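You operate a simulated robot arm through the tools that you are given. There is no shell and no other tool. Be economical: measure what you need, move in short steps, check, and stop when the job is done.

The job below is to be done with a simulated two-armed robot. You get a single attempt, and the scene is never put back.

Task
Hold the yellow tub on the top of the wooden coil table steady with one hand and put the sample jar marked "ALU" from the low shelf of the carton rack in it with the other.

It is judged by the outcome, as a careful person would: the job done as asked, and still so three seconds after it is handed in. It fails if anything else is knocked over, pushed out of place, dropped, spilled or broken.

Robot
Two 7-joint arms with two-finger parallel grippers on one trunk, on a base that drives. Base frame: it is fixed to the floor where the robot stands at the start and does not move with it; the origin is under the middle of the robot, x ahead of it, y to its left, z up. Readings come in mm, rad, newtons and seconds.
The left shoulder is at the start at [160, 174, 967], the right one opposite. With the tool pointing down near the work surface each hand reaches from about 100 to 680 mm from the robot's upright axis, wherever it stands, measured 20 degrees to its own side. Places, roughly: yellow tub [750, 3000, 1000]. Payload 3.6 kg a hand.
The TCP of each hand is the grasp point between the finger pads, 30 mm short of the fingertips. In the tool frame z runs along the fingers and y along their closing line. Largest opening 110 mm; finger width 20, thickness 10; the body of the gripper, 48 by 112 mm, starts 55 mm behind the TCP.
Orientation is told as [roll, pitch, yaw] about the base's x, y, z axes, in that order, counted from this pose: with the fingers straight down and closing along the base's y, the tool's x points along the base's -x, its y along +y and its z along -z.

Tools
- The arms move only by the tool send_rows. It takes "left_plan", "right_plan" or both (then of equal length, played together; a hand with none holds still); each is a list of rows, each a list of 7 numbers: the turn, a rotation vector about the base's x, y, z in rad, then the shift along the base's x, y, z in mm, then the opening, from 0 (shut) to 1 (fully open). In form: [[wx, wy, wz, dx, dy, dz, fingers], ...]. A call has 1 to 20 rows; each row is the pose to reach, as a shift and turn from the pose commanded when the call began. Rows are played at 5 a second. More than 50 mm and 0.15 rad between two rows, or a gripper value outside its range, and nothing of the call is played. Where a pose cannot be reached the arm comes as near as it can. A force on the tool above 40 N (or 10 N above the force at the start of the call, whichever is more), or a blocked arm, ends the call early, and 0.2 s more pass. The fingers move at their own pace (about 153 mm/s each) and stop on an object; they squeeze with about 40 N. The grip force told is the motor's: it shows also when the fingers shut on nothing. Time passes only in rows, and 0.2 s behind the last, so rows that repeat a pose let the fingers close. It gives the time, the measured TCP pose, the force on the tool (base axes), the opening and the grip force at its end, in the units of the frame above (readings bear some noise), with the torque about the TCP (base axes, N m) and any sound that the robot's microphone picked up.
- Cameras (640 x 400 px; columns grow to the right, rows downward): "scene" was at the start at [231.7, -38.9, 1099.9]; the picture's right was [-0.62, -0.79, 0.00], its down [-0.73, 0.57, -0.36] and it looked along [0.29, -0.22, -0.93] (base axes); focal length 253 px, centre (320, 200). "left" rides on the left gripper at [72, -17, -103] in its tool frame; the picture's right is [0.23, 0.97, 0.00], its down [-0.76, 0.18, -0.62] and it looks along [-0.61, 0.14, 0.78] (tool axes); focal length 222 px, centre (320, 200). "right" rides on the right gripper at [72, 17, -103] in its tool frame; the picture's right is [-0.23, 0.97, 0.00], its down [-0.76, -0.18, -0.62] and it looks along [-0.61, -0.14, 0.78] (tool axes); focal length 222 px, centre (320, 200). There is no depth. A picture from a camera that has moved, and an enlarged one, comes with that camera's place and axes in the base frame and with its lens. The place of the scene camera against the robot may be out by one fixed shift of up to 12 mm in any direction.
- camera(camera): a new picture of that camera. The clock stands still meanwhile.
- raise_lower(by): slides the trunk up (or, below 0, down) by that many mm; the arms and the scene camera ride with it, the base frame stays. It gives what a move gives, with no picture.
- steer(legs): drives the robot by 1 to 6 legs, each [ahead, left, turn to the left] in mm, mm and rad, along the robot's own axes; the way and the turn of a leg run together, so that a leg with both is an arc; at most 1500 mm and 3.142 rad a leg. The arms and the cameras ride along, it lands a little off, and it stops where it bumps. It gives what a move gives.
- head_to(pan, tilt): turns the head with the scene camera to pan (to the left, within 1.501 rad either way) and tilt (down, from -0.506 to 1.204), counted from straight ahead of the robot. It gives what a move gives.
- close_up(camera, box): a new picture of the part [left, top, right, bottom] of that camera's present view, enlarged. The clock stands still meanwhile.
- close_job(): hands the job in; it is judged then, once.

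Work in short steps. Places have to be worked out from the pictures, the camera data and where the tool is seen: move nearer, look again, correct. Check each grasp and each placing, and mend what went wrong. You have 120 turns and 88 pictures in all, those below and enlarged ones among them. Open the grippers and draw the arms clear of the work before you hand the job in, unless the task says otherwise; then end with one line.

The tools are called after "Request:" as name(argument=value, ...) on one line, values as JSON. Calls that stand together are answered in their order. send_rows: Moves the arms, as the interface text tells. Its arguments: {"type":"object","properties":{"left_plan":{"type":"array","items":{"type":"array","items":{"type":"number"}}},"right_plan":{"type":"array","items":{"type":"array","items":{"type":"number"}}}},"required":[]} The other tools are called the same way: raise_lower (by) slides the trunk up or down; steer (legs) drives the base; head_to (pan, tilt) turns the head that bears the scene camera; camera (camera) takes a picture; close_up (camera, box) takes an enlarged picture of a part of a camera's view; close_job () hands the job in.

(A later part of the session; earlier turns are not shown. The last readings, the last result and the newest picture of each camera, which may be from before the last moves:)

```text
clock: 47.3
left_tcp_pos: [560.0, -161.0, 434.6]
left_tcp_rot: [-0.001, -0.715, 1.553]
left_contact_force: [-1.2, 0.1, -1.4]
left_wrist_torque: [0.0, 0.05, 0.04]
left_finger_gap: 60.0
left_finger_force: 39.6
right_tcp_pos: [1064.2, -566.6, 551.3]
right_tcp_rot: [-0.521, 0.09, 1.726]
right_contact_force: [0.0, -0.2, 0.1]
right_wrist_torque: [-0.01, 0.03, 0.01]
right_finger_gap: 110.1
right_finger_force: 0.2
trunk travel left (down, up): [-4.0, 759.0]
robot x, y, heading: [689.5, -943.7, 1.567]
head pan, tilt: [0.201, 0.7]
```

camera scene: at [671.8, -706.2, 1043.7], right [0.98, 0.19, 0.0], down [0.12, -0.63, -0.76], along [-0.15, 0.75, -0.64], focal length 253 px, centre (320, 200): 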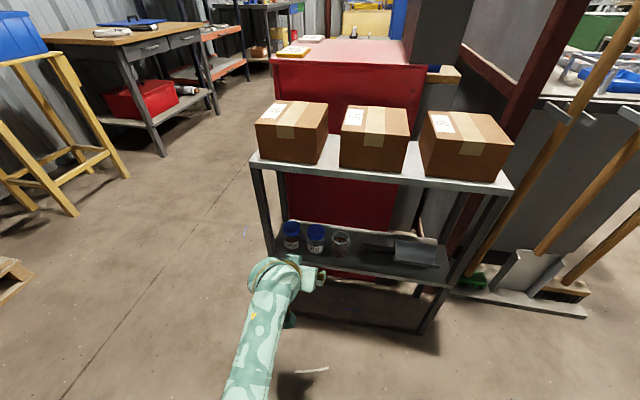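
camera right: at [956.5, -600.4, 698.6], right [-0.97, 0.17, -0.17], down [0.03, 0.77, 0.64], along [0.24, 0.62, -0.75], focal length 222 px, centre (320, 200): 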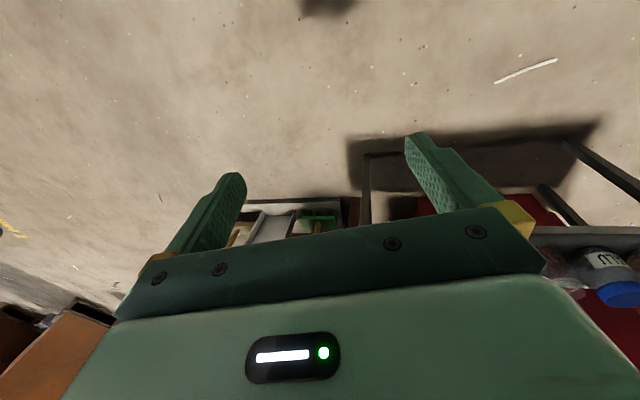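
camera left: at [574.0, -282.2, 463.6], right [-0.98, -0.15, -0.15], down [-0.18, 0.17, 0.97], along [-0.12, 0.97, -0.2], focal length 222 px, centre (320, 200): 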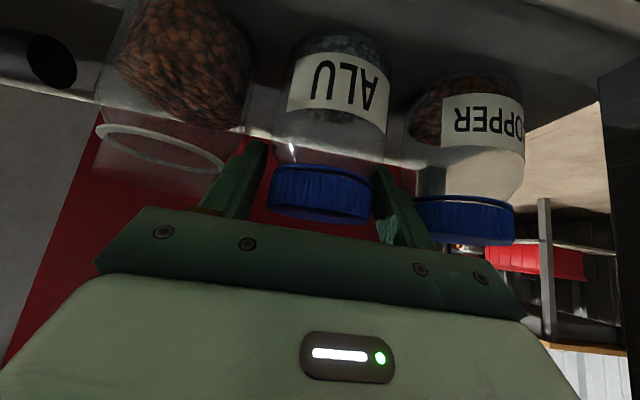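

Gripped at 60 mm with 40 N. I lift 25 mm and check.

Request:
send_rows(left_plan=[[0, 0, 0, 0, 0, 10, 0.4], [0, 0, 0, 0, 0, 25, 0.4], [0, 0, 0, 0, 0, 25, 0.4]])

Request:
camera(camera="left")

```text
clock: 48.1
left_tcp_pos: [559.2, -160.1, 457.7]
left_tcp_rot: [-0.002, -0.711, 1.554]
left_contact_force: [-0.2, 0.3, -0.4]
left_wrist_torque: [0.01, -0.02, 0.01]
left_finger_gap: 60.0
left_finger_force: 39.9
right_tcp_pos: [1063.9, -566.1, 551.2]
right_tcp_rot: [-0.522, 0.093, 1.724]
right_contact_force: [0.3, 0.6, -0.4]
right_wrist_torque: [0.04, -0.01, 0.03]
right_finger_gap: 109.8
right_finger_force: 0.1
trunk travel left (down, up): [-4.0, 759.0]
robot x, y, heading: [692.0, -941.7, 1.563]
head pan, tilt: [0.201, 0.7]
```

```text
64 pictures are left
camera left: at [573.4, -282.0, 488.7], right [-0.98, -0.15, -0.15], down [-0.18, 0.17, 0.97], along [-0.12, 0.97, -0.2], focal length 222 px, centre (320, 200)
```

left: 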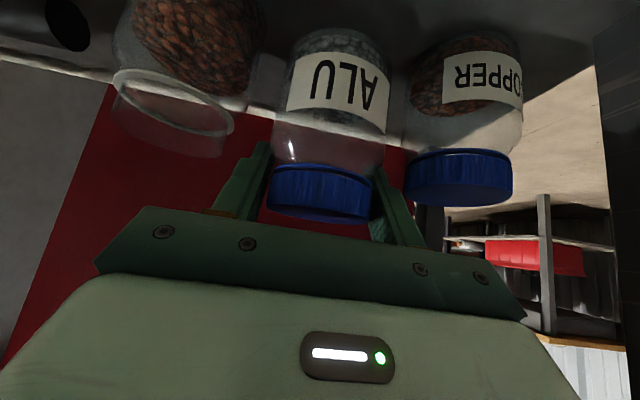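

The jar is lifted cleanly, upright. I draw it straight out of the rack with the arm, then back the base away.

Request:
send_rows(left_plan=[[0, 0, 0, 0, -20, 5, 0.4], [0, 0, 0, 0, -50, 8, 0.4], [0, 0, 0, 0, -80, 10, 0.4], [0, 0, 0, 0, -110, 10, 0.4], [0, 0, 0, 0, -130, 10, 0.4]])

Request:
steer(legs=[[-110, 0, 0]])

Request:
camera(camera="scene")

```text
clock: 49.3
left_tcp_pos: [542.5, -223.7, 549.1]
left_tcp_rot: [0.046, -0.884, 1.532]
left_contact_force: [-0.1, -0.9, -0.9]
left_wrist_torque: [-0.01, -0.01, 0.0]
left_finger_gap: 59.8
left_finger_force: 40.1
right_tcp_pos: [1065.3, -566.3, 551.9]
right_tcp_rot: [-0.521, 0.09, 1.726]
right_contact_force: [-0.4, 0.3, -1.1]
right_wrist_torque: [-0.04, 0.01, 0.02]
right_finger_gap: 110.0
right_finger_force: 0.1
trunk travel left (down, up): [-4.0, 759.0]
robot x, y, heading: [692.1, -943.0, 1.564]
head pan, tilt: [0.201, 0.7]
stopped in row 5 (left hand): the arm was blocked; the commanded pose is now the measured one
```

```text
clock: 50.5
left_tcp_pos: [542.4, -336.3, 548.2]
left_tcp_rot: [0.044, -0.884, 1.533]
left_contact_force: [-0.5, -0.1, -0.9]
left_wrist_torque: [-0.02, -0.01, -0.02]
left_finger_gap: 59.8
left_finger_force: 40.2
right_tcp_pos: [1063.9, -676.7, 551.9]
right_tcp_rot: [-0.522, 0.092, 1.724]
right_contact_force: [0.0, 0.5, -0.1]
right_wrist_torque: [0.0, 0.04, 0.0]
right_finger_gap: 109.9
right_finger_force: 0.1
trunk travel left (down, up): [-4.0, 759.0]
robot x, y, heading: [689.1, -1053.5, 1.563]
head pan, tilt: [0.201, 0.7]
```

```text
63 pictures are left
camera scene: at [671.7, -725.9, 1043.8], right [0.98, 0.19, 0.0], down [0.12, -0.63, -0.76], along [-0.15, 0.75, -0.64], focal length 253 px, centre (320, 200)
```

scene: 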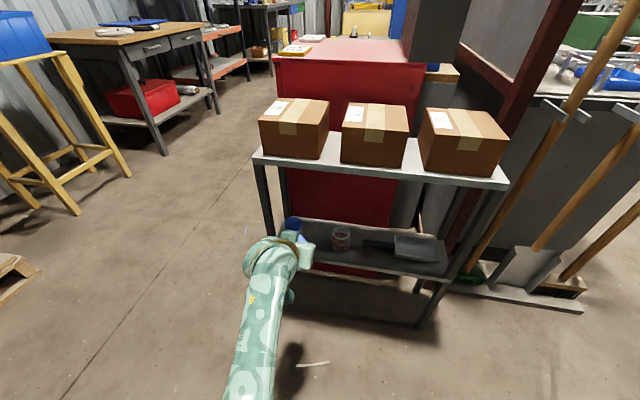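

Jar is out; the neighbours still stand. Now I drive to the aisle at x≈-230 and up toward the coil table, stopping at y≈1450 to look.

Request:
steer(legs=[[0, 920, 0], [1300, 0, 0], [1200, 0, 0]])

Request:
head_to(pan=-0.5, tilt=0.3)

Request:
camera(camera="scene")

Request:
camera(camera="left")

```text
clock: 52.4
left_tcp_pos: [347.8, -340.1, 550.4]
left_tcp_rot: [0.053, -0.883, 1.592]
left_contact_force: [-0.2, 0.4, -0.9]
left_wrist_torque: [0.0, 0.01, -0.02]
left_finger_gap: 59.7
left_finger_force: 39.8
right_tcp_pos: [894.7, -647.3, 552.8]
right_tcp_rot: [-0.523, 0.09, 1.791]
right_contact_force: [0.1, -0.3, -0.5]
right_wrist_torque: [-0.01, 0.0, 0.02]
right_finger_gap: 110.1
right_finger_force: 0.0
trunk travel left (down, up): [-4.0, 759.0]
robot x, y, heading: [546.5, -1047.9, 1.625]
head pan, tilt: [0.201, 0.7]
stopped in leg 1: the robot was blocked; the commanded pose is now the measured one
```

```text
clock: 53.5
left_tcp_pos: [350.1, -341.4, 549.3]
left_tcp_rot: [0.051, -0.885, 1.594]
left_contact_force: [0.0, -0.4, 0.1]
left_wrist_torque: [0.05, 0.01, -0.02]
left_finger_gap: 59.8
left_finger_force: 40.0
right_tcp_pos: [895.1, -647.7, 551.3]
right_tcp_rot: [-0.522, 0.091, 1.793]
right_contact_force: [-0.4, 0.0, -0.4]
right_wrist_torque: [0.01, 0.03, -0.01]
right_finger_gap: 110.0
right_finger_force: 0.0
trunk travel left (down, up): [-4.0, 759.0]
robot x, y, heading: [549.3, -1041.3, 1.625]
head pan, tilt: [-0.499, 0.3]
```

```text
62 pictures are left
camera scene: at [568.1, -719.2, 1079.8], right [0.9, -0.43, 0.0], down [-0.13, -0.27, -0.95], along [0.41, 0.86, -0.3], focal length 253 px, centre (320, 200)
```

scene: 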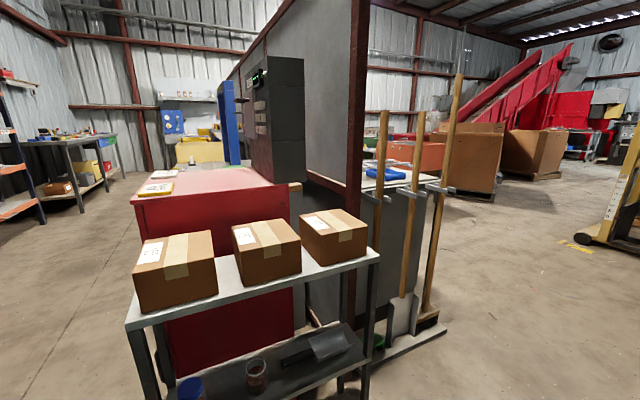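

```text
61 pictures are left
camera left: at [374.2, -464.4, 557.4], right [-0.97, -0.2, -0.14], down [-0.15, -0.01, 0.99], along [-0.2, 0.98, -0.02], focal length 222 px, centre (320, 200)
```

left: 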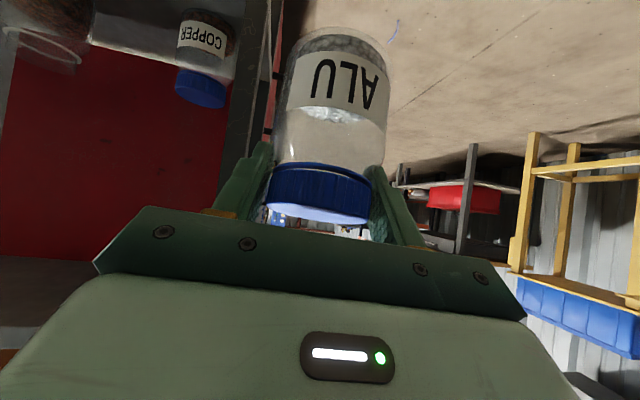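

The base bumped the drawer bench behind-left. I go slightly ahead first, then diagonally ahead-left, keeping the hand clear of the rack.

Request:
steer(legs=[[60, 0, 0], [130, 160, 0]])

```text
clock: 55.7
left_tcp_pos: [179.4, -159.7, 549.5]
left_tcp_rot: [0.052, -0.882, 1.594]
left_contact_force: [0.5, 0.3, -0.4]
left_wrist_torque: [-0.02, 0.0, 0.0]
left_finger_gap: 59.7
left_finger_force: 39.5
right_tcp_pos: [725.2, -466.3, 550.4]
right_tcp_rot: [-0.522, 0.091, 1.79]
right_contact_force: [-0.6, -0.3, -0.1]
right_wrist_torque: [-0.02, 0.0, 0.02]
right_finger_gap: 109.9
right_finger_force: 0.1
trunk travel left (down, up): [-4.0, 759.0]
robot x, y, heading: [379.0, -869.3, 1.625]
head pan, tilt: [-0.499, 0.3]
```

Free again. I continue left to the aisle, straighten, then drive up toward y≈1450.

Request:
steer(legs=[[0, 620, -0.055], [1200, 0, 0], [1150, 0, 0]])

Request:
camera(camera="scene")

```text
clock: 70.2
left_tcp_pos: [-422.1, 2175.7, 550.1]
left_tcp_rot: [0.051, -0.881, 1.549]
left_contact_force: [0.5, -0.4, -1.0]
left_wrist_torque: [0.01, 0.04, 0.0]
left_finger_gap: 53.3
left_finger_force: 40.0
right_tcp_pos: [110.6, 1845.1, 551.9]
right_tcp_rot: [-0.523, 0.091, 1.747]
right_contact_force: [-1.1, -0.1, -0.3]
right_wrist_torque: [-0.02, -0.02, 0.01]
right_finger_gap: 109.9
right_finger_force: 0.2
trunk travel left (down, up): [-4.0, 759.0]
robot x, y, heading: [-252.6, 1457.6, 1.592]
head pan, tilt: [-0.499, 0.3]
```

```text
60 pictures are left
camera scene: at [-218.6, 1786.1, 1079.8], right [0.88, -0.47, 0.0], down [-0.14, -0.26, -0.96], along [0.45, 0.84, -0.3], focal length 253 px, centre (320, 200)
```

scene: 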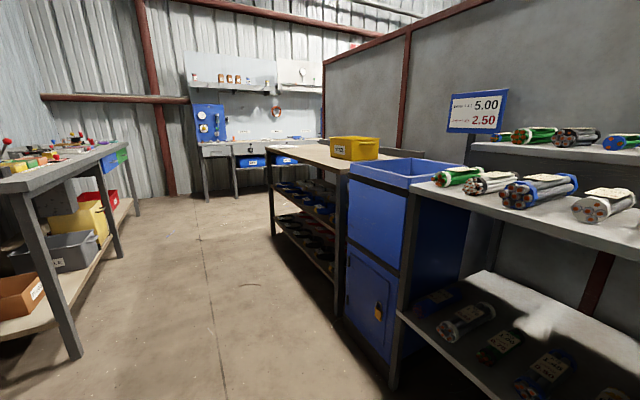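

The grip gap dropped from 60 to 53 mm — the jar has shifted in the fingers. I check at once.

Request:
camera(camera="left")

```text
59 pictures are left
camera left: at [-401.7, 2049.2, 557.4], right [-0.98, -0.16, -0.14], down [-0.15, 0.0, 0.99], along [-0.16, 0.99, -0.02], focal length 222 px, centre (320, 200)
```

left: 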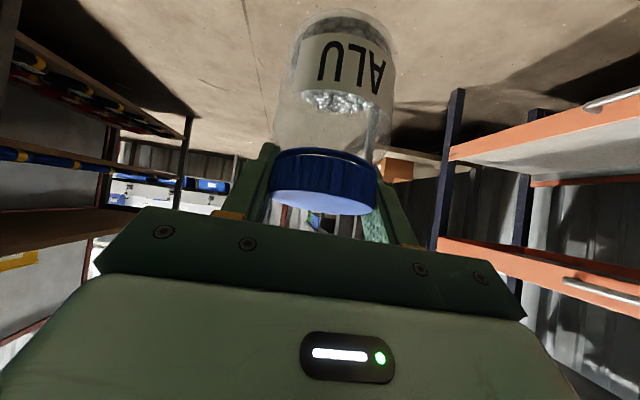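

The jar has slipped a bit downward. I enlarge to judge how it is held.

Request:
close_up(camera="left", box=[230, 100, 430, 225])

```text
3.20 times, centred on (330, 162) of left
camera zoom: at [-401.7, 2049.2, 557.4], right [-0.98, -0.16, -0.14], down [-0.15, 0.0, 0.99], along [-0.16, 0.99, -0.02], focal length 711 px, centre (288, 320)
```

zoom: 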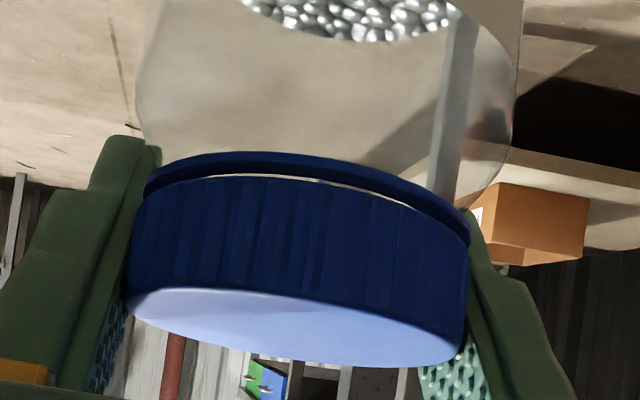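

The lid is still between the pads, but lower than before. I proceed gently: first raise the trunk so the hands clear the table, watching the gap.

Request:
raise_lower(by=300)

Request:
close_up(camera="left", box=[230, 100, 430, 225])

```text
clock: 73.2
left_tcp_pos: [-421.5, 2175.3, 848.9]
left_tcp_rot: [0.05, -0.884, 1.551]
left_contact_force: [-0.3, -0.1, -2.0]
left_wrist_torque: [-0.01, 0.03, 0.0]
left_finger_gap: 52.7
left_finger_force: 40.3
right_tcp_pos: [141.9, 1843.3, 863.6]
right_tcp_rot: [-0.605, 0.105, 1.73]
right_contact_force: [-0.1, -0.2, 0.4]
right_wrist_torque: [0.0, 0.02, 0.0]
right_finger_gap: 110.1
right_finger_force: 0.1
trunk travel left (down, up): [-304.0, 459.0]
robot x, y, heading: [-252.6, 1462.5, 1.589]
head pan, tilt: [-0.499, 0.3]
```

```text
3.20 times, centred on (330, 162) of left
camera zoom: at [-401.8, 2049.3, 856.9], right [-0.98, -0.16, -0.14], down [-0.15, 0.0, 0.99], along [-0.16, 0.99, -0.02], focal length 711 px, centre (288, 320)
```

zoom: 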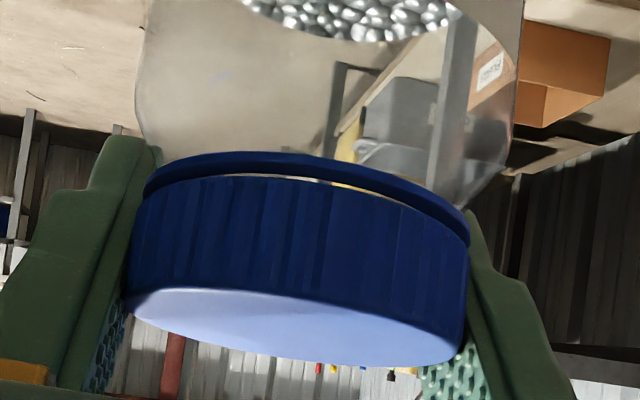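

On reflection the gap change fits the pads sliding off the jar's wider shoulder onto the narrower (≈53 mm) lid, which looks stable now. I drive on carefully in a short leg and recheck.

Request:
steer(legs=[[700, 0, -0.02]])

Request:
close_up(camera="left", box=[230, 100, 430, 225])

Request:
head_to(pan=-0.7, tilt=0.5)

Request:
camera(camera="scene")

```text
clock: 77.1
left_tcp_pos: [-403.9, 2881.2, 849.6]
left_tcp_rot: [0.049, -0.883, 1.528]
left_contact_force: [0.1, 0.0, -1.0]
left_wrist_torque: [0.0, 0.01, 0.0]
left_finger_gap: 52.7
left_finger_force: 39.7
right_tcp_pos: [149.5, 2537.7, 864.8]
right_tcp_rot: [-0.602, 0.098, 1.703]
right_contact_force: [0.1, 0.2, -0.9]
right_wrist_torque: [-0.02, -0.02, -0.02]
right_finger_gap: 109.8
right_finger_force: 0.0
trunk travel left (down, up): [-304.0, 459.0]
robot x, y, heading: [-254.4, 2161.8, 1.56]
head pan, tilt: [-0.499, 0.3]
```

```text
3.20 times, centred on (330, 162) of left
camera zoom: at [-387.6, 2755.0, 857.2], right [-0.98, -0.14, -0.14], down [-0.15, 0.0, 0.99], along [-0.14, 0.99, -0.02], focal length 711 px, centre (288, 320)
```

zoom: 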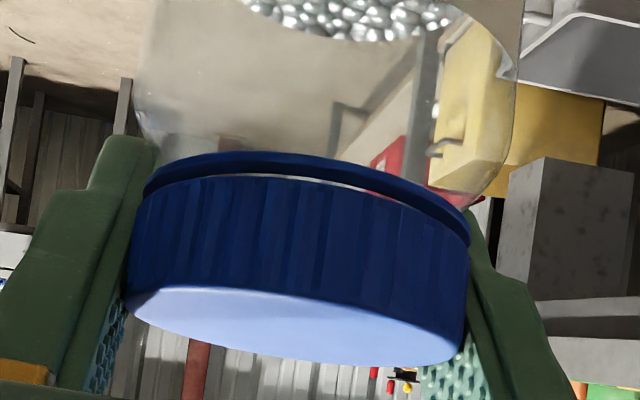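

```text
clock: 77.8
left_tcp_pos: [-403.7, 2879.0, 849.3]
left_tcp_rot: [0.05, -0.882, 1.526]
left_contact_force: [-0.4, -0.1, -0.7]
left_wrist_torque: [0.01, -0.02, 0.0]
left_finger_gap: 53.2
left_finger_force: 40.3
right_tcp_pos: [151.5, 2535.5, 866.7]
right_tcp_rot: [-0.608, 0.095, 1.702]
right_contact_force: [-0.6, 0.0, 0.9]
right_wrist_torque: [-0.02, 0.0, -0.03]
right_finger_gap: 110.3
right_finger_force: 0.0
trunk travel left (down, up): [-304.0, 459.0]
robot x, y, heading: [-250.9, 2165.9, 1.562]
head pan, tilt: [-0.7, 0.499]
```

```text
55 pictures are left
camera scene: at [-199.2, 2305.0, 1378.9], right [0.76, -0.65, 0.0], down [-0.31, -0.36, -0.88], along [0.57, 0.67, -0.48], focal length 253 px, centre (320, 200)
```

scene: 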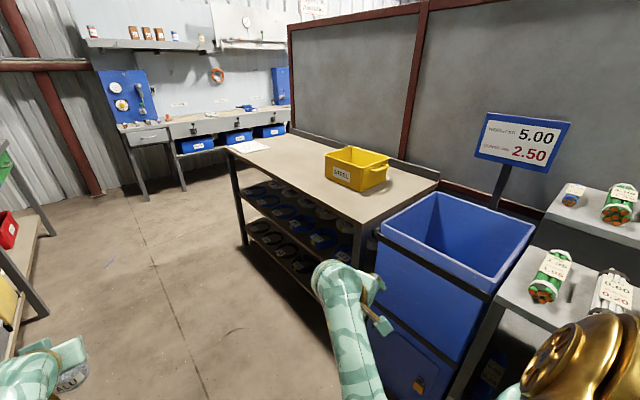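

Grip is stable (53 mm). I see the tub on the table at about (590–650, 3050). I raise the trunk, drive on to y≈3050 and turn right to face it.

Request:
raise_lower(by=330)

Request:
steer(legs=[[880, 0, 0], [0, 0, -0.8], [0, 0, -0.76]])

Request:
head_to(pan=0.0, tilt=0.75)

Request:
camera(camera="scene")

Request:
close_up(camera="left", box=[230, 100, 430, 225])

```text
clock: 81.1
left_tcp_pos: [-403.2, 2880.2, 1179.1]
left_tcp_rot: [0.049, -0.883, 1.525]
left_contact_force: [0.0, -0.1, -0.9]
left_wrist_torque: [0.0, -0.01, 0.0]
left_finger_gap: 52.8
left_finger_force: 40.1
right_tcp_pos: [178.7, 2533.0, 1207.8]
right_tcp_rot: [-0.671, 0.106, 1.673]
right_contact_force: [-0.1, 0.4, -0.4]
right_wrist_torque: [-0.05, 0.0, 0.0]
right_finger_gap: 110.0
right_finger_force: 0.0
trunk travel left (down, up): [-634.0, 129.0]
robot x, y, heading: [-255.6, 2162.7, 1.559]
head pan, tilt: [-0.7, 0.499]
```

```text
clock: 89.8
left_tcp_pos: [468.3, 3208.5, 1179.6]
left_tcp_rot: [0.05, -0.883, -0.026]
left_contact_force: [1.2, 0.5, -1.8]
left_wrist_torque: [0.0, 0.02, -0.04]
left_finger_gap: 52.6
left_finger_force: 40.2
right_tcp_pos: [136.0, 2619.4, 1208.9]
right_tcp_rot: [-0.668, 0.099, 0.126]
right_contact_force: [-0.3, -0.8, 0.2]
right_wrist_torque: [-0.01, 0.01, 0.02]
right_finger_gap: 110.1
right_finger_force: 0.0
trunk travel left (down, up): [-634.0, 129.0]
robot x, y, heading: [-249.5, 3043.4, 0.007]
head pan, tilt: [-0.7, 0.499]
```

```text
clock: 90.9
left_tcp_pos: [468.5, 3207.4, 1180.2]
left_tcp_rot: [0.05, -0.882, -0.023]
left_contact_force: [0.2, 0.7, -0.7]
left_wrist_torque: [0.05, 0.03, 0.04]
left_finger_gap: 53.0
left_finger_force: 40.4
right_tcp_pos: [136.9, 2616.5, 1209.5]
right_tcp_rot: [-0.674, 0.098, 0.122]
right_contact_force: [-0.6, -0.5, -0.4]
right_wrist_torque: [0.01, 0.01, 0.01]
right_finger_gap: 109.6
right_finger_force: 0.1
trunk travel left (down, up): [-634.0, 129.0]
robot x, y, heading: [-243.6, 3046.7, 0.007]
head pan, tilt: [0.0, 0.75]
```

```text
54 pictures are left
camera scene: at [-154.4, 3040.6, 1689.4], right [0.01, -1.0, 0.0], down [-0.68, -0.01, -0.73], along [0.73, 0.01, -0.68], focal length 253 px, centre (320, 200)
```

scene: 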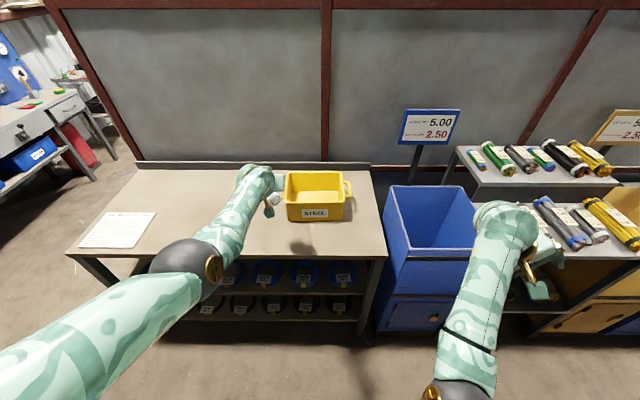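

```text
3.20 times, centred on (330, 162) of left
camera zoom: at [343.3, 3190.1, 1187.5], right [-0.16, 0.98, -0.14], down [0.0, 0.15, 0.99], along [0.99, 0.16, -0.02], focal length 711 px, centre (288, 320)
```

zoom: 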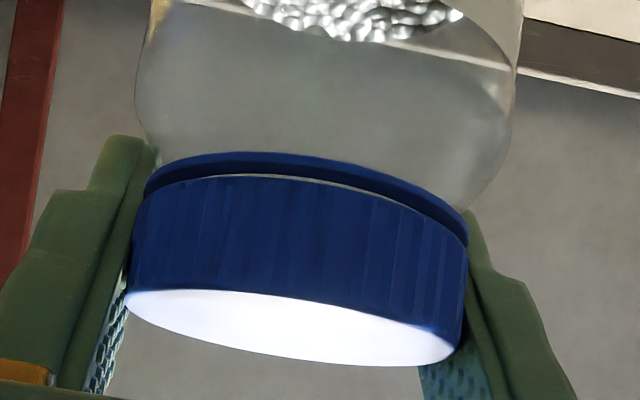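

I triangulate table top z≈873, tub rim z≈990, tub spanning x≈580–782, y≈2942–3186, with loop handles on the sides. I enlarge the tub to see its shape and contents.

Request:
close_up(camera="scene", box=[240, 150, 400, 250])

```text
4.00 times, centred on (320, 200) of scene
camera zoom: at [-154.4, 3040.6, 1689.4], right [0.01, -1.0, 0.0], down [-0.68, -0.01, -0.73], along [0.73, 0.01, -0.68], focal length 1012 px, centre (320, 200)
```

zoom: 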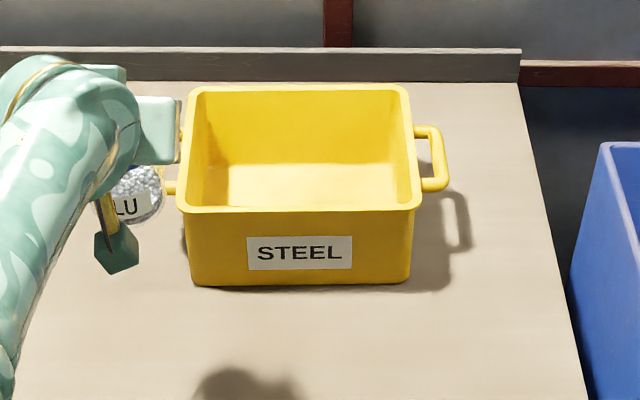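

The tub is empty, upright, with handles on the sides; pinching its front wall near the right corner is the roomiest hold. I drive 190 mm ahead (left hand is above rim height).

Request:
steer(legs=[[100, 0, 0], [90, 0, 0]])

Request:
send_rows(right_plan=[[0, 0, 0, 30, -10, 0, 1], [0, 0, 0, 60, -20, 0, 1], [0, 0, 0, 90, -20, 0, 1]])

```text
clock: 92.7
left_tcp_pos: [656.6, 3209.6, 1180.5]
left_tcp_rot: [0.051, -0.886, -0.024]
left_contact_force: [-0.6, -0.2, -0.9]
left_wrist_torque: [-0.01, 0.03, -0.01]
left_finger_gap: 53.0
left_finger_force: 40.3
right_tcp_pos: [323.8, 2619.8, 1210.8]
right_tcp_rot: [-0.673, 0.1, 0.125]
right_contact_force: [-0.3, 0.0, 0.5]
right_wrist_torque: [0.03, 0.02, -0.02]
right_finger_gap: 109.9
right_finger_force: 0.1
trunk travel left (down, up): [-634.0, 129.0]
robot x, y, heading: [-55.5, 3047.0, 0.005]
head pan, tilt: [0.0, 0.75]
```

```text
clock: 93.5
left_tcp_pos: [659.9, 3210.3, 1179.0]
left_tcp_rot: [0.051, -0.881, -0.024]
left_contact_force: [0.9, 0.1, -1.6]
left_wrist_torque: [0.01, -0.01, -0.02]
left_finger_gap: 52.6
left_finger_force: 40.1
right_tcp_pos: [417.5, 2598.7, 1209.3]
right_tcp_rot: [-0.674, 0.102, 0.123]
right_contact_force: [-0.4, 0.6, -0.1]
right_wrist_torque: [0.01, 0.01, 0.0]
right_finger_gap: 110.0
right_finger_force: 0.0
trunk travel left (down, up): [-634.0, 129.0]
robot x, y, heading: [-55.7, 3044.2, 0.006]
head pan, tilt: [0.0, 0.75]
```

The right arm tracks. I level its tool while moving it forward, at safe height.

Request:
send_rows(right_plan=[[0.133, 0.017, -0.014, 20, 10, 0, 1], [0.266, 0.033, -0.027, 40, 20, 0, 1], [0.398, 0.05, -0.041, 60, 30, 0, 1], [0.531, 0.066, -0.054, 80, 45, 0, 1], [0.664, 0.083, -0.068, 100, 60, 0, 1]])

Request:
send_rows(right_plan=[[0, 0, 0.14, 0, 20, 0, 1], [0, 0, 0.28, 0, 40, 0, 1], [0, 0, 0.42, 0, 60, 0, 1], [0, 0, 0.56, 0, 80, 0, 1], [0, 0, 0.7, 0, 100, 0, 1], [0, 0, 0.84, 0, 120, 0, 1]])

```text
clock: 94.7
left_tcp_pos: [659.3, 3209.2, 1179.1]
left_tcp_rot: [0.052, -0.884, -0.027]
left_contact_force: [0.3, 0.9, -0.1]
left_wrist_torque: [-0.01, 0.03, 0.01]
left_finger_gap: 52.8
left_finger_force: 40.1
right_tcp_pos: [516.9, 2657.6, 1209.5]
right_tcp_rot: [0.0, 0.101, 0.122]
right_contact_force: [-0.3, 0.4, 0.0]
right_wrist_torque: [0.01, -0.03, 0.02]
right_finger_gap: 110.1
right_finger_force: 0.0
trunk travel left (down, up): [-634.0, 129.0]
robot x, y, heading: [-54.8, 3045.8, 0.01]
head pan, tilt: [0.0, 0.75]
```

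```text
clock: 96.1
left_tcp_pos: [658.4, 3210.9, 1179.2]
left_tcp_rot: [0.05, -0.883, -0.024]
left_contact_force: [0.4, -0.2, -1.0]
left_wrist_torque: [-0.01, -0.02, -0.04]
left_finger_gap: 52.8
left_finger_force: 40.3
right_tcp_pos: [514.7, 2780.6, 1209.5]
right_tcp_rot: [-0.002, 0.104, 0.964]
right_contact_force: [0.4, 0.6, -0.1]
right_wrist_torque: [-0.03, 0.01, -0.01]
right_finger_gap: 109.8
right_finger_force: 0.2
trunk travel left (down, up): [-634.0, 129.0]
robot x, y, heading: [-58.4, 3048.2, 0.006]
head pan, tilt: [0.0, 0.75]
```

Continuing: yaw the right hand to 90° so it closes along x, and bring it near the tub's front-right corner, still high.

Request:
send_rows(right_plan=[[0.02, -0.006, 0.122, 5, 25, 0, 1], [0.04, -0.012, 0.243, 12, 50, 0, 1], [0.06, -0.018, 0.365, 20, 75, 0, 1], [0.08, -0.025, 0.486, 30, 100, -10, 1], [0.099, -0.031, 0.607, 40, 130, -20, 1]])

Request:
camera(camera="scene")

Request:
camera(camera="right")

```text
clock: 97.3
left_tcp_pos: [658.8, 3210.3, 1179.3]
left_tcp_rot: [0.053, -0.882, -0.027]
left_contact_force: [-0.1, 0.5, -1.1]
left_wrist_torque: [0.0, 0.02, 0.0]
left_finger_gap: 52.7
left_finger_force: 40.1
right_tcp_pos: [548.5, 2901.0, 1195.4]
right_tcp_rot: [0.001, 0.006, 1.531]
right_contact_force: [-0.6, -0.6, -0.8]
right_wrist_torque: [-0.02, -0.02, 0.01]
right_finger_gap: 110.2
right_finger_force: 0.0
right hand out of reach, approached as far as the arm can: row 5
trunk travel left (down, up): [-634.0, 129.0]
robot x, y, heading: [-54.1, 3047.6, 0.01]
head pan, tilt: [0.0, 0.75]
```

```text
51 pictures are left
camera scene: at [35.2, 3042.4, 1689.4], right [0.01, -1.0, 0.0], down [-0.68, -0.01, -0.73], along [0.73, 0.01, -0.68], focal length 253 px, centre (320, 200)
```

scene: 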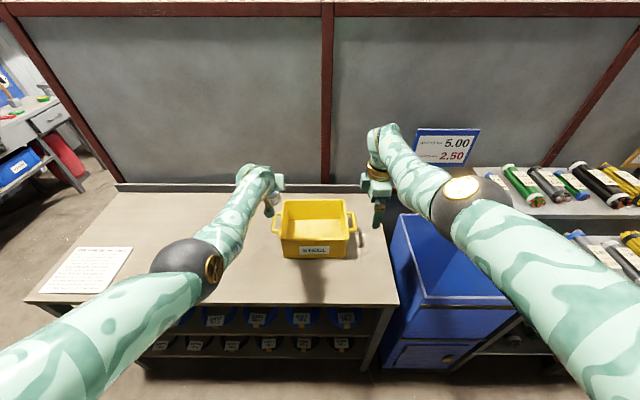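

```text
50 pictures are left
camera right: at [528.2, 2829.3, 1298.2], right [-0.96, 0.27, 0.0], down [0.21, 0.76, 0.62], along [0.17, 0.6, -0.78], focal length 222 px, centre (320, 200)
```

right: 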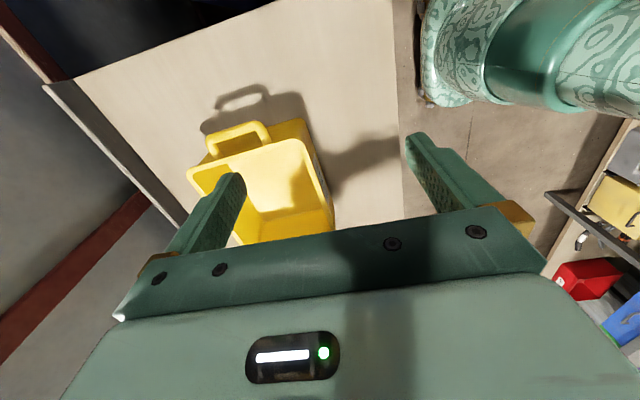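

The wrist camera puts the tub's front-right rim corner at about (590, 2947, 990). I bring the right hand above the front wall near that corner and lower to z≈1060.

Request:
send_rows(right_plan=[[0, 0, 0, 8, 15, -30, 1], [0, 0, 0, 16, 30, -60, 1], [0, 0, 0, 26, 50, -90, 1], [0, 0, 0, 36, 70, -115, 1], [0, 0, 0, 44, 82, -135, 1]])

Request:
camera(camera="right")

```text
clock: 98.5
left_tcp_pos: [659.8, 3209.3, 1179.8]
left_tcp_rot: [0.052, -0.883, -0.028]
left_contact_force: [0.7, -0.9, -1.4]
left_wrist_torque: [-0.01, -0.01, 0.02]
left_finger_gap: 52.8
left_finger_force: 39.7
right_tcp_pos: [518.4, 2961.6, 1135.6]
right_tcp_rot: [-0.002, 0.0, 1.571]
right_contact_force: [-0.5, -0.6, -0.1]
right_wrist_torque: [0.01, 0.0, -0.03]
right_finger_gap: 110.2
right_finger_force: 0.0
right hand out of reach, approached as far as the arm can: row 1, 2, 3, 4, 5
trunk travel left (down, up): [-634.0, 129.0]
robot x, y, heading: [-53.7, 3047.1, 0.006]
head pan, tilt: [0.0, 0.75]
```

```text
49 pictures are left
camera right: at [500.2, 2888.1, 1237.8], right [-0.97, 0.23, 0.0], down [0.18, 0.76, 0.62], along [0.14, 0.61, -0.78], focal length 222 px, centre (320, 200)
```

right: 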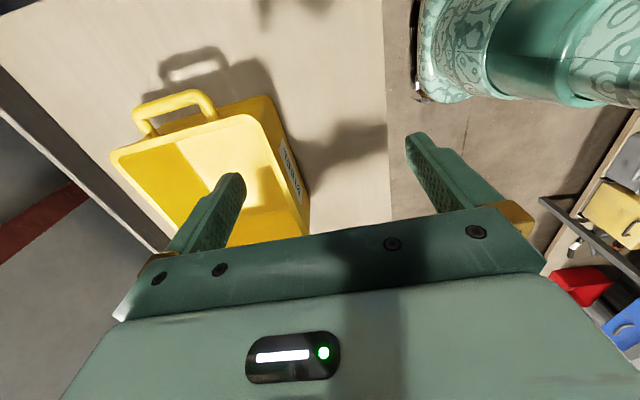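

Tool-down with 90° yaw is out of the arm's range here. Instead I'll hold the right handle bar (≈ y 2918, x 638–719), closing along y with zero yaw. I turn the right hand back.

Request:
send_rows(right_plan=[[0, 0, -0.14, 0, -8, 5, 1], [0, 0, -0.28, 0, -16, 10, 1], [0, 0, -0.42, 0, -24, 15, 1], [0, 0, -0.56, 0, -32, 20, 1], [0, 0, -0.7, 0, -40, 25, 1], [0, 0, -0.84, 0, -48, 30, 1], [0, 0, -0.98, 0, -56, 30, 1], [0, 0, -1.12, 0, -64, 30, 0.7], [0, 0, -1.26, 0, -64, 30, 0.5], [0, 0, -1.4, 0, -64, 30, 0.3], [0, 0, -1.54, 0, -64, 30, 0.22]])

Request:
send_rows(right_plan=[[0, -0.13, 0, 15, 5, 0, 0.22], [0, -0.26, 0, 30, 10, 0, 0.22], [0, -0.39, 0, 50, 15, 0, 0.22], [0, -0.52, 0, 70, 20, 0, 0.22], [0, -0.6, 0, 90, 20, 0, 0.22]])

Request:
camera(camera="right")

```text
clock: 100.9
left_tcp_pos: [659.0, 3211.4, 1179.4]
left_tcp_rot: [0.05, -0.883, -0.026]
left_contact_force: [0.9, -0.9, -0.9]
left_wrist_torque: [0.01, -0.06, 0.03]
left_finger_gap: 52.8
left_finger_force: 39.8
right_tcp_pos: [519.0, 2897.7, 1165.5]
right_tcp_rot: [-0.002, 0.001, 0.028]
right_contact_force: [-0.4, -0.8, -0.5]
right_wrist_torque: [0.02, 0.02, 0.02]
right_finger_gap: 24.1
right_finger_force: 0.1
trunk travel left (down, up): [-634.0, 129.0]
robot x, y, heading: [-56.1, 3044.3, 0.01]
head pan, tilt: [0.0, 0.75]
```

```text
clock: 102.1
left_tcp_pos: [658.3, 3210.4, 1179.4]
left_tcp_rot: [0.053, -0.883, -0.027]
left_contact_force: [0.3, -0.3, -1.1]
left_wrist_torque: [0.04, 0.0, -0.02]
left_finger_gap: 53.0
left_finger_force: 40.3
right_tcp_pos: [608.6, 2916.8, 1164.6]
right_tcp_rot: [-0.021, -0.6, 0.035]
right_contact_force: [0.1, 0.5, 1.1]
right_wrist_torque: [0.01, -0.02, -0.03]
right_finger_gap: 24.5
right_finger_force: 0.0
trunk travel left (down, up): [-634.0, 129.0]
robot x, y, heading: [-58.3, 3044.3, 0.011]
head pan, tilt: [0.0, 0.75]
```

```text
48 pictures are left
camera right: at [489.7, 2932.1, 1208.4], right [0.16, 0.98, 0.11], down [0.28, -0.15, 0.95], along [0.95, -0.12, -0.3], focal length 222 px, centre (320, 200)
```

right: 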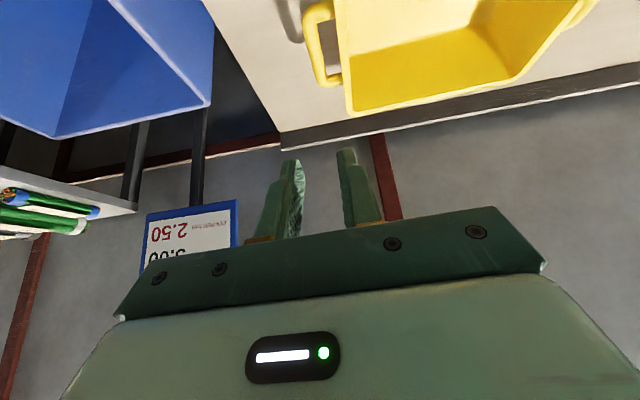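

The handle bar seems at y≈2921, near rim height (z≈975–990). I lower to z≈1065 over it and look again.

Request:
send_rows(right_plan=[[0, 0, 0, 12, 2, -33, 0.22], [0, 0, 0, 25, 4, -66, 0.22], [0, 0, 0, 38, 4, -100, 0.22]])

Request:
camera(camera="right")

Request:
close_up(camera="scene", box=[240, 150, 400, 250])

```text
clock: 102.9
left_tcp_pos: [657.9, 3209.5, 1179.6]
left_tcp_rot: [0.052, -0.885, -0.026]
left_contact_force: [-0.3, 0.1, -0.7]
left_wrist_torque: [0.04, 0.03, 0.01]
left_finger_gap: 52.8
left_finger_force: 40.1
right_tcp_pos: [603.2, 2905.8, 1096.2]
right_tcp_rot: [-0.024, -0.6, 0.037]
right_contact_force: [-1.3, 0.0, 0.9]
right_wrist_torque: [0.01, -0.01, 0.01]
right_finger_gap: 24.3
right_finger_force: 0.1
right hand out of reach, approached as far as the arm can: row 1, 2, 3
trunk travel left (down, up): [-634.0, 129.0]
robot x, y, heading: [-55.7, 3048.7, 0.006]
head pan, tilt: [0.0, 0.75]
```

```text
47 pictures are left
camera right: at [484.8, 2920.8, 1138.3], right [0.16, 0.98, 0.11], down [0.28, -0.15, 0.95], along [0.95, -0.12, -0.3], focal length 222 px, centre (320, 200)
```

right: 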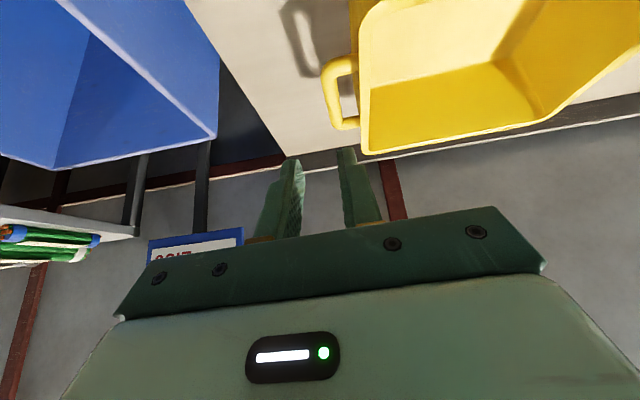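

```text
4.00 times, centred on (320, 200) of scene
camera zoom: at [34.9, 3042.0, 1689.4], right [0.01, -1.0, 0.0], down [-0.68, -0.01, -0.73], along [0.73, 0.01, -0.68], focal length 1012 px, centre (320, 200)
```

zoom: 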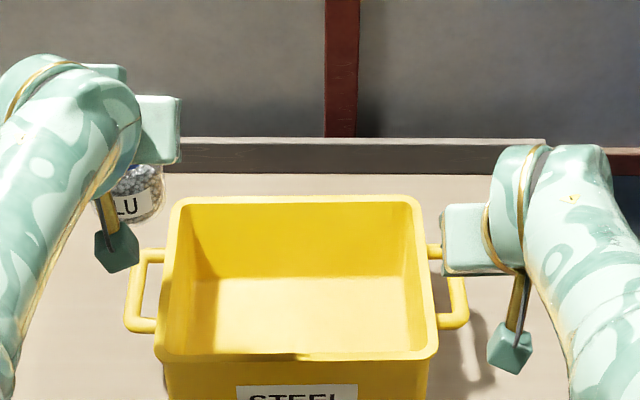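

The right arm's elbow-up posture limits low reach; lowering the trunk should help. First I raise both hands, then lower the trunk by about 187 mm.

Request:
send_rows(left_plan=[[0, 0, 0, 0, 0, 25, 0.4], [0, 0, 0, 0, 0, 50, 0.4], [0, 0, 0, 0, 0, 75, 0.4], [0, 0, 0, 0, 0, 100, 0.4], [0, 0, 0, 0, 0, 125, 0.4], [0, 0, 0, 0, 0, 150, 0.4]], right_plan=[[0, 0, 0, 0, 0, 25, 0.22], [0, 0, 0, 0, 0, 50, 0.22], [0, 0, 0, 0, 0, 75, 0.22], [0, 0, 0, 0, 0, 100, 0.22], [0, 0, 0, 0, 0, 125, 0.22], [0, 0, 0, 0, 0, 150, 0.22]])

```text
clock: 104.3
left_tcp_pos: [657.5, 3210.0, 1330.3]
left_tcp_rot: [0.051, -0.882, -0.025]
left_contact_force: [0.1, -0.4, -0.6]
left_wrist_torque: [-0.01, -0.01, -0.01]
left_finger_gap: 52.7
left_finger_force: 39.9
right_tcp_pos: [603.4, 2907.1, 1242.8]
right_tcp_rot: [-0.021, -0.599, 0.037]
right_contact_force: [-0.3, 0.1, 0.2]
right_wrist_torque: [-0.02, -0.02, 0.0]
right_finger_gap: 24.3
right_finger_force: 0.1
trunk travel left (down, up): [-634.0, 129.0]
robot x, y, heading: [-55.7, 3047.1, 0.01]
head pan, tilt: [0.0, 0.75]
```

Both raised cleanly. Now the trunk goes down.

Request:
raise_lower(by=-185)

Request:
send_rows(right_plan=[[0, 0, 0, 12, 2, -5, 0.22], [0, 0, 0, 25, 5, -10, 0.22], [0, 0, 0, 40, 10, -15, 0.22]])

Request:
camera(camera="right")

```text
clock: 106.4
left_tcp_pos: [657.6, 3210.0, 1144.8]
left_tcp_rot: [0.052, -0.885, -0.026]
left_contact_force: [0.8, -0.2, -1.0]
left_wrist_torque: [0.02, -0.01, 0.0]
left_finger_gap: 52.8
left_finger_force: 39.8
right_tcp_pos: [603.1, 2905.0, 1059.4]
right_tcp_rot: [-0.022, -0.602, 0.037]
right_contact_force: [0.4, -0.3, 0.2]
right_wrist_torque: [-0.04, 0.01, 0.0]
right_finger_gap: 24.3
right_finger_force: 0.1
trunk travel left (down, up): [-449.0, 314.0]
robot x, y, heading: [-54.4, 3041.2, 0.005]
head pan, tilt: [0.0, 0.75]
```

```text
clock: 107.2
left_tcp_pos: [658.5, 3210.5, 1143.7]
left_tcp_rot: [0.053, -0.883, -0.027]
left_contact_force: [0.1, 0.7, -1.5]
left_wrist_torque: [0.0, 0.01, 0.0]
left_finger_gap: 52.7
left_finger_force: 40.0
right_tcp_pos: [644.7, 2916.2, 1043.4]
right_tcp_rot: [-0.024, -0.601, 0.038]
right_contact_force: [-0.9, 0.3, 1.2]
right_wrist_torque: [0.06, -0.03, 0.0]
right_finger_gap: 24.3
right_finger_force: 0.1
trunk travel left (down, up): [-449.0, 314.0]
robot x, y, heading: [-54.8, 3041.8, 0.009]
head pan, tilt: [0.0, 0.75]
```

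```text
45 pictures are left
camera right: at [526.1, 2930.6, 1087.0], right [0.16, 0.98, 0.11], down [0.28, -0.15, 0.95], along [0.95, -0.12, -0.3], focal length 222 px, centre (320, 200)
```

right: 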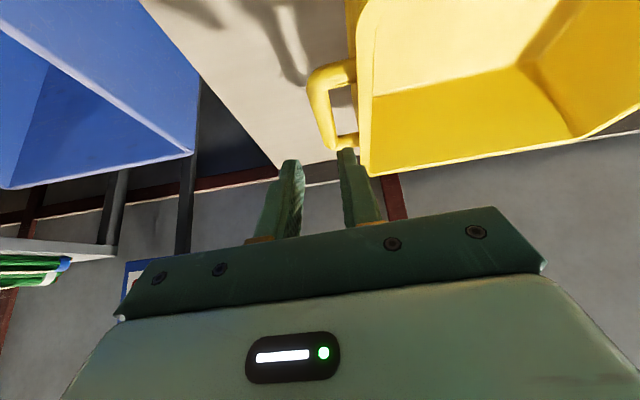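

Handle bar now located: y≈2919, z≈968, x≈645–725. I move the fingertips just above it and look.

Request:
send_rows(right_plan=[[0, 0, 0, 14, 1, -12, 0.22], [0, 0, 0, 28, 3, -26, 0.22]])

Request:
camera(camera="right")

Request:
close_up(camera="scene", box=[240, 150, 400, 250])

```text
clock: 107.8
left_tcp_pos: [657.4, 3210.9, 1145.1]
left_tcp_rot: [0.052, -0.884, -0.023]
left_contact_force: [0.6, -0.3, -0.4]
left_wrist_torque: [0.01, 0.02, -0.03]
left_finger_gap: 52.7
left_finger_force: 39.8
right_tcp_pos: [658.5, 2917.0, 1032.5]
right_tcp_rot: [-0.023, -0.601, 0.037]
right_contact_force: [-0.6, 0.3, -0.2]
right_wrist_torque: [-0.01, -0.01, 0.05]
right_finger_gap: 24.5
right_finger_force: 0.0
right hand out of reach, approached as far as the arm can: row 2
trunk travel left (down, up): [-449.0, 314.0]
robot x, y, heading: [-54.0, 3045.3, 0.007]
head pan, tilt: [0.0, 0.75]
```

```text
44 pictures are left
camera right: at [539.4, 2931.9, 1075.6], right [0.16, 0.98, 0.11], down [0.28, -0.15, 0.95], along [0.95, -0.12, -0.3], focal length 222 px, centre (320, 200)
```

right: 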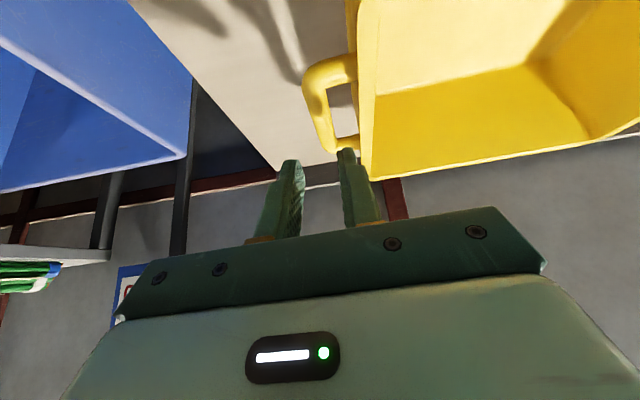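

```text
4.00 times, centred on (320, 200) of scene
camera zoom: at [54.5, 3043.1, 1503.6], right [0.01, -1.0, 0.0], down [-0.68, -0.01, -0.73], along [0.73, 0.01, -0.68], focal length 1012 px, centre (320, 200)
```

zoom: 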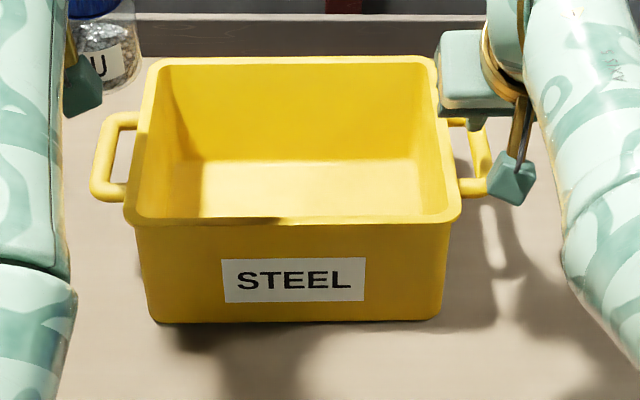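

Slightly out of reach again. I raise both hands and drop the trunk another 110 mm.

Request:
send_rows(left_plan=[[0, 0, 0, 0, 0, 28, 0.4], [0, 0, 0, 0, 0, 56, 0.4], [0, 0, 0, 0, 0, 84, 0.4], [0, 0, 0, 0, 0, 112, 0.4]], right_plan=[[0, 0, 0, 0, 0, 25, 0.22], [0, 0, 0, 0, 0, 50, 0.22], [0, 0, 0, 0, 0, 75, 0.22], [0, 0, 0, 0, 0, 105, 0.22]])

Request:
raise_lower(by=-110)

Request:
send_rows(right_plan=[[0, 0, 0, 5, 1, -5, 0.22], [0, 0, 0, 10, 3, -10, 0.22]])

Request:
camera(camera="right")

```text
clock: 108.8
left_tcp_pos: [657.6, 3210.4, 1257.6]
left_tcp_rot: [0.052, -0.882, -0.026]
left_contact_force: [0.6, 0.0, -1.4]
left_wrist_torque: [-0.03, -0.01, -0.04]
left_finger_gap: 53.1
left_finger_force: 40.5
right_tcp_pos: [657.4, 2916.3, 1136.5]
right_tcp_rot: [-0.022, -0.599, 0.035]
right_contact_force: [-0.3, 0.1, -0.2]
right_wrist_torque: [0.01, 0.0, 0.02]
right_finger_gap: 24.1
right_finger_force: 0.0
trunk travel left (down, up): [-449.0, 314.0]
robot x, y, heading: [-58.2, 3047.8, 0.009]
head pan, tilt: [0.0, 0.75]
```

```text
clock: 110.2
left_tcp_pos: [657.4, 3210.3, 1146.5]
left_tcp_rot: [0.05, -0.884, -0.025]
left_contact_force: [-1.2, -0.7, -1.5]
left_wrist_torque: [-0.03, -0.02, 0.02]
left_finger_gap: 52.8
left_finger_force: 39.9
right_tcp_pos: [657.3, 2916.6, 1027.2]
right_tcp_rot: [-0.023, -0.602, 0.037]
right_contact_force: [-0.5, -0.3, 0.3]
right_wrist_torque: [0.0, -0.02, -0.05]
right_finger_gap: 23.8
right_finger_force: 0.0
trunk travel left (down, up): [-339.0, 424.0]
robot x, y, heading: [-56.4, 3046.4, 0.011]
head pan, tilt: [0.0, 0.75]
```

```text
clock: 110.8
left_tcp_pos: [659.2, 3210.9, 1146.3]
left_tcp_rot: [0.051, -0.883, -0.024]
left_contact_force: [0.1, 0.2, -1.1]
left_wrist_torque: [-0.02, -0.02, 0.01]
left_finger_gap: 52.9
left_finger_force: 40.2
right_tcp_pos: [668.5, 2919.2, 1015.5]
right_tcp_rot: [-0.022, -0.6, 0.038]
right_contact_force: [0.3, 0.4, -0.1]
right_wrist_torque: [0.0, 0.0, 0.02]
right_finger_gap: 24.2
right_finger_force: 0.0
trunk travel left (down, up): [-339.0, 424.0]
robot x, y, heading: [-59.2, 3045.5, 0.008]
head pan, tilt: [0.0, 0.75]
```

```text
42 pictures are left
camera right: at [549.3, 2934.6, 1060.0], right [0.16, 0.98, 0.11], down [0.28, -0.15, 0.95], along [0.95, -0.12, -0.3], focal length 222 px, centre (320, 200)
```

right: 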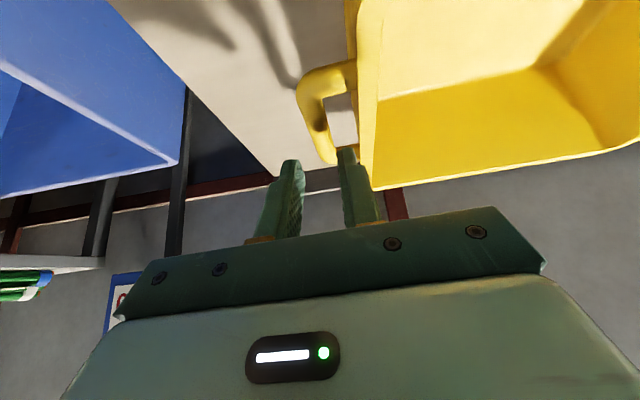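

Bar at y≈2921; the inner finger fits the ~22 mm gap. I descend straight over the bar with opening 22 mm.

Request:
send_rows(right_plan=[[0, 0, 0, 2, 1, -12, 0.2], [0, 0, 0, 3, 1, -24, 0.2]])

Request:
camera(camera="right")

```text
clock: 111.4
left_tcp_pos: [659.4, 3209.9, 1145.7]
left_tcp_rot: [0.052, -0.883, -0.025]
left_contact_force: [-0.5, -0.6, -1.4]
left_wrist_torque: [0.01, -0.02, 0.02]
left_finger_gap: 52.8
left_finger_force: 39.9
right_tcp_pos: [671.0, 2919.1, 992.5]
right_tcp_rot: [-0.023, -0.6, 0.037]
right_contact_force: [0.4, 0.9, -0.2]
right_wrist_torque: [-0.01, -0.01, 0.01]
right_finger_gap: 22.0
right_finger_force: 0.0
trunk travel left (down, up): [-339.0, 424.0]
robot x, y, heading: [-56.3, 3045.5, 0.013]
head pan, tilt: [0.0, 0.75]
```

```text
41 pictures are left
camera right: at [552.3, 2935.1, 1035.7], right [0.16, 0.98, 0.11], down [0.28, -0.15, 0.95], along [0.95, -0.12, -0.3], focal length 222 px, centre (320, 200)
```

right: 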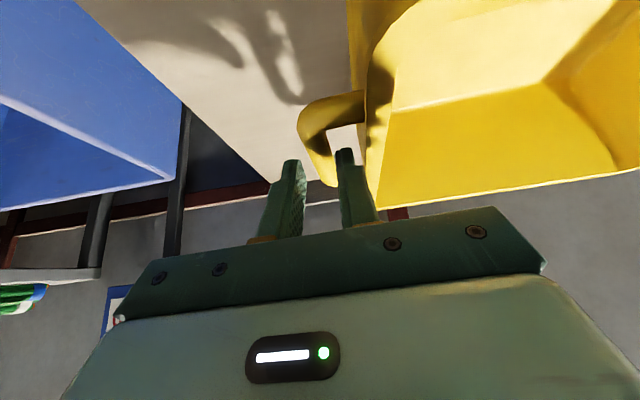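

The inner finger is in the loop. I descend the last 20 mm (body stays ~13 mm above the rim).

Request:
send_rows(right_plan=[[0, 0, 0, 1, 0, -10, 0.2], [0, 0, 0, 2, 0, -19, 0.2]])

Request:
camera(camera="right")

```text
clock: 112.0
left_tcp_pos: [659.2, 3209.9, 1146.2]
left_tcp_rot: [0.051, -0.884, -0.024]
left_contact_force: [0.2, 0.8, -1.2]
left_wrist_torque: [0.02, 0.04, 0.03]
left_finger_gap: 52.8
left_finger_force: 40.3
right_tcp_pos: [672.6, 2920.1, 973.2]
right_tcp_rot: [-0.022, -0.598, 0.035]
right_contact_force: [-0.5, -0.1, 0.3]
right_wrist_torque: [0.05, -0.03, -0.01]
right_finger_gap: 21.8
right_finger_force: 0.1
trunk travel left (down, up): [-339.0, 424.0]
robot x, y, heading: [-56.0, 3048.6, 0.007]
head pan, tilt: [0.0, 0.75]
```

```text
40 pictures are left
camera right: at [554.5, 2935.2, 1017.1], right [0.16, 0.98, 0.11], down [0.28, -0.15, 0.95], along [0.95, -0.12, -0.3], focal length 222 px, centre (320, 200)
```

right: 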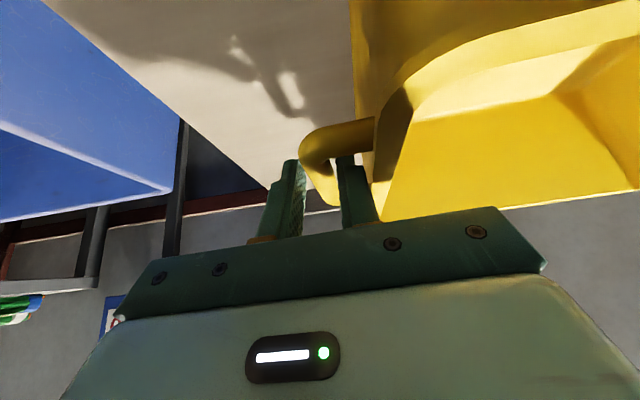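

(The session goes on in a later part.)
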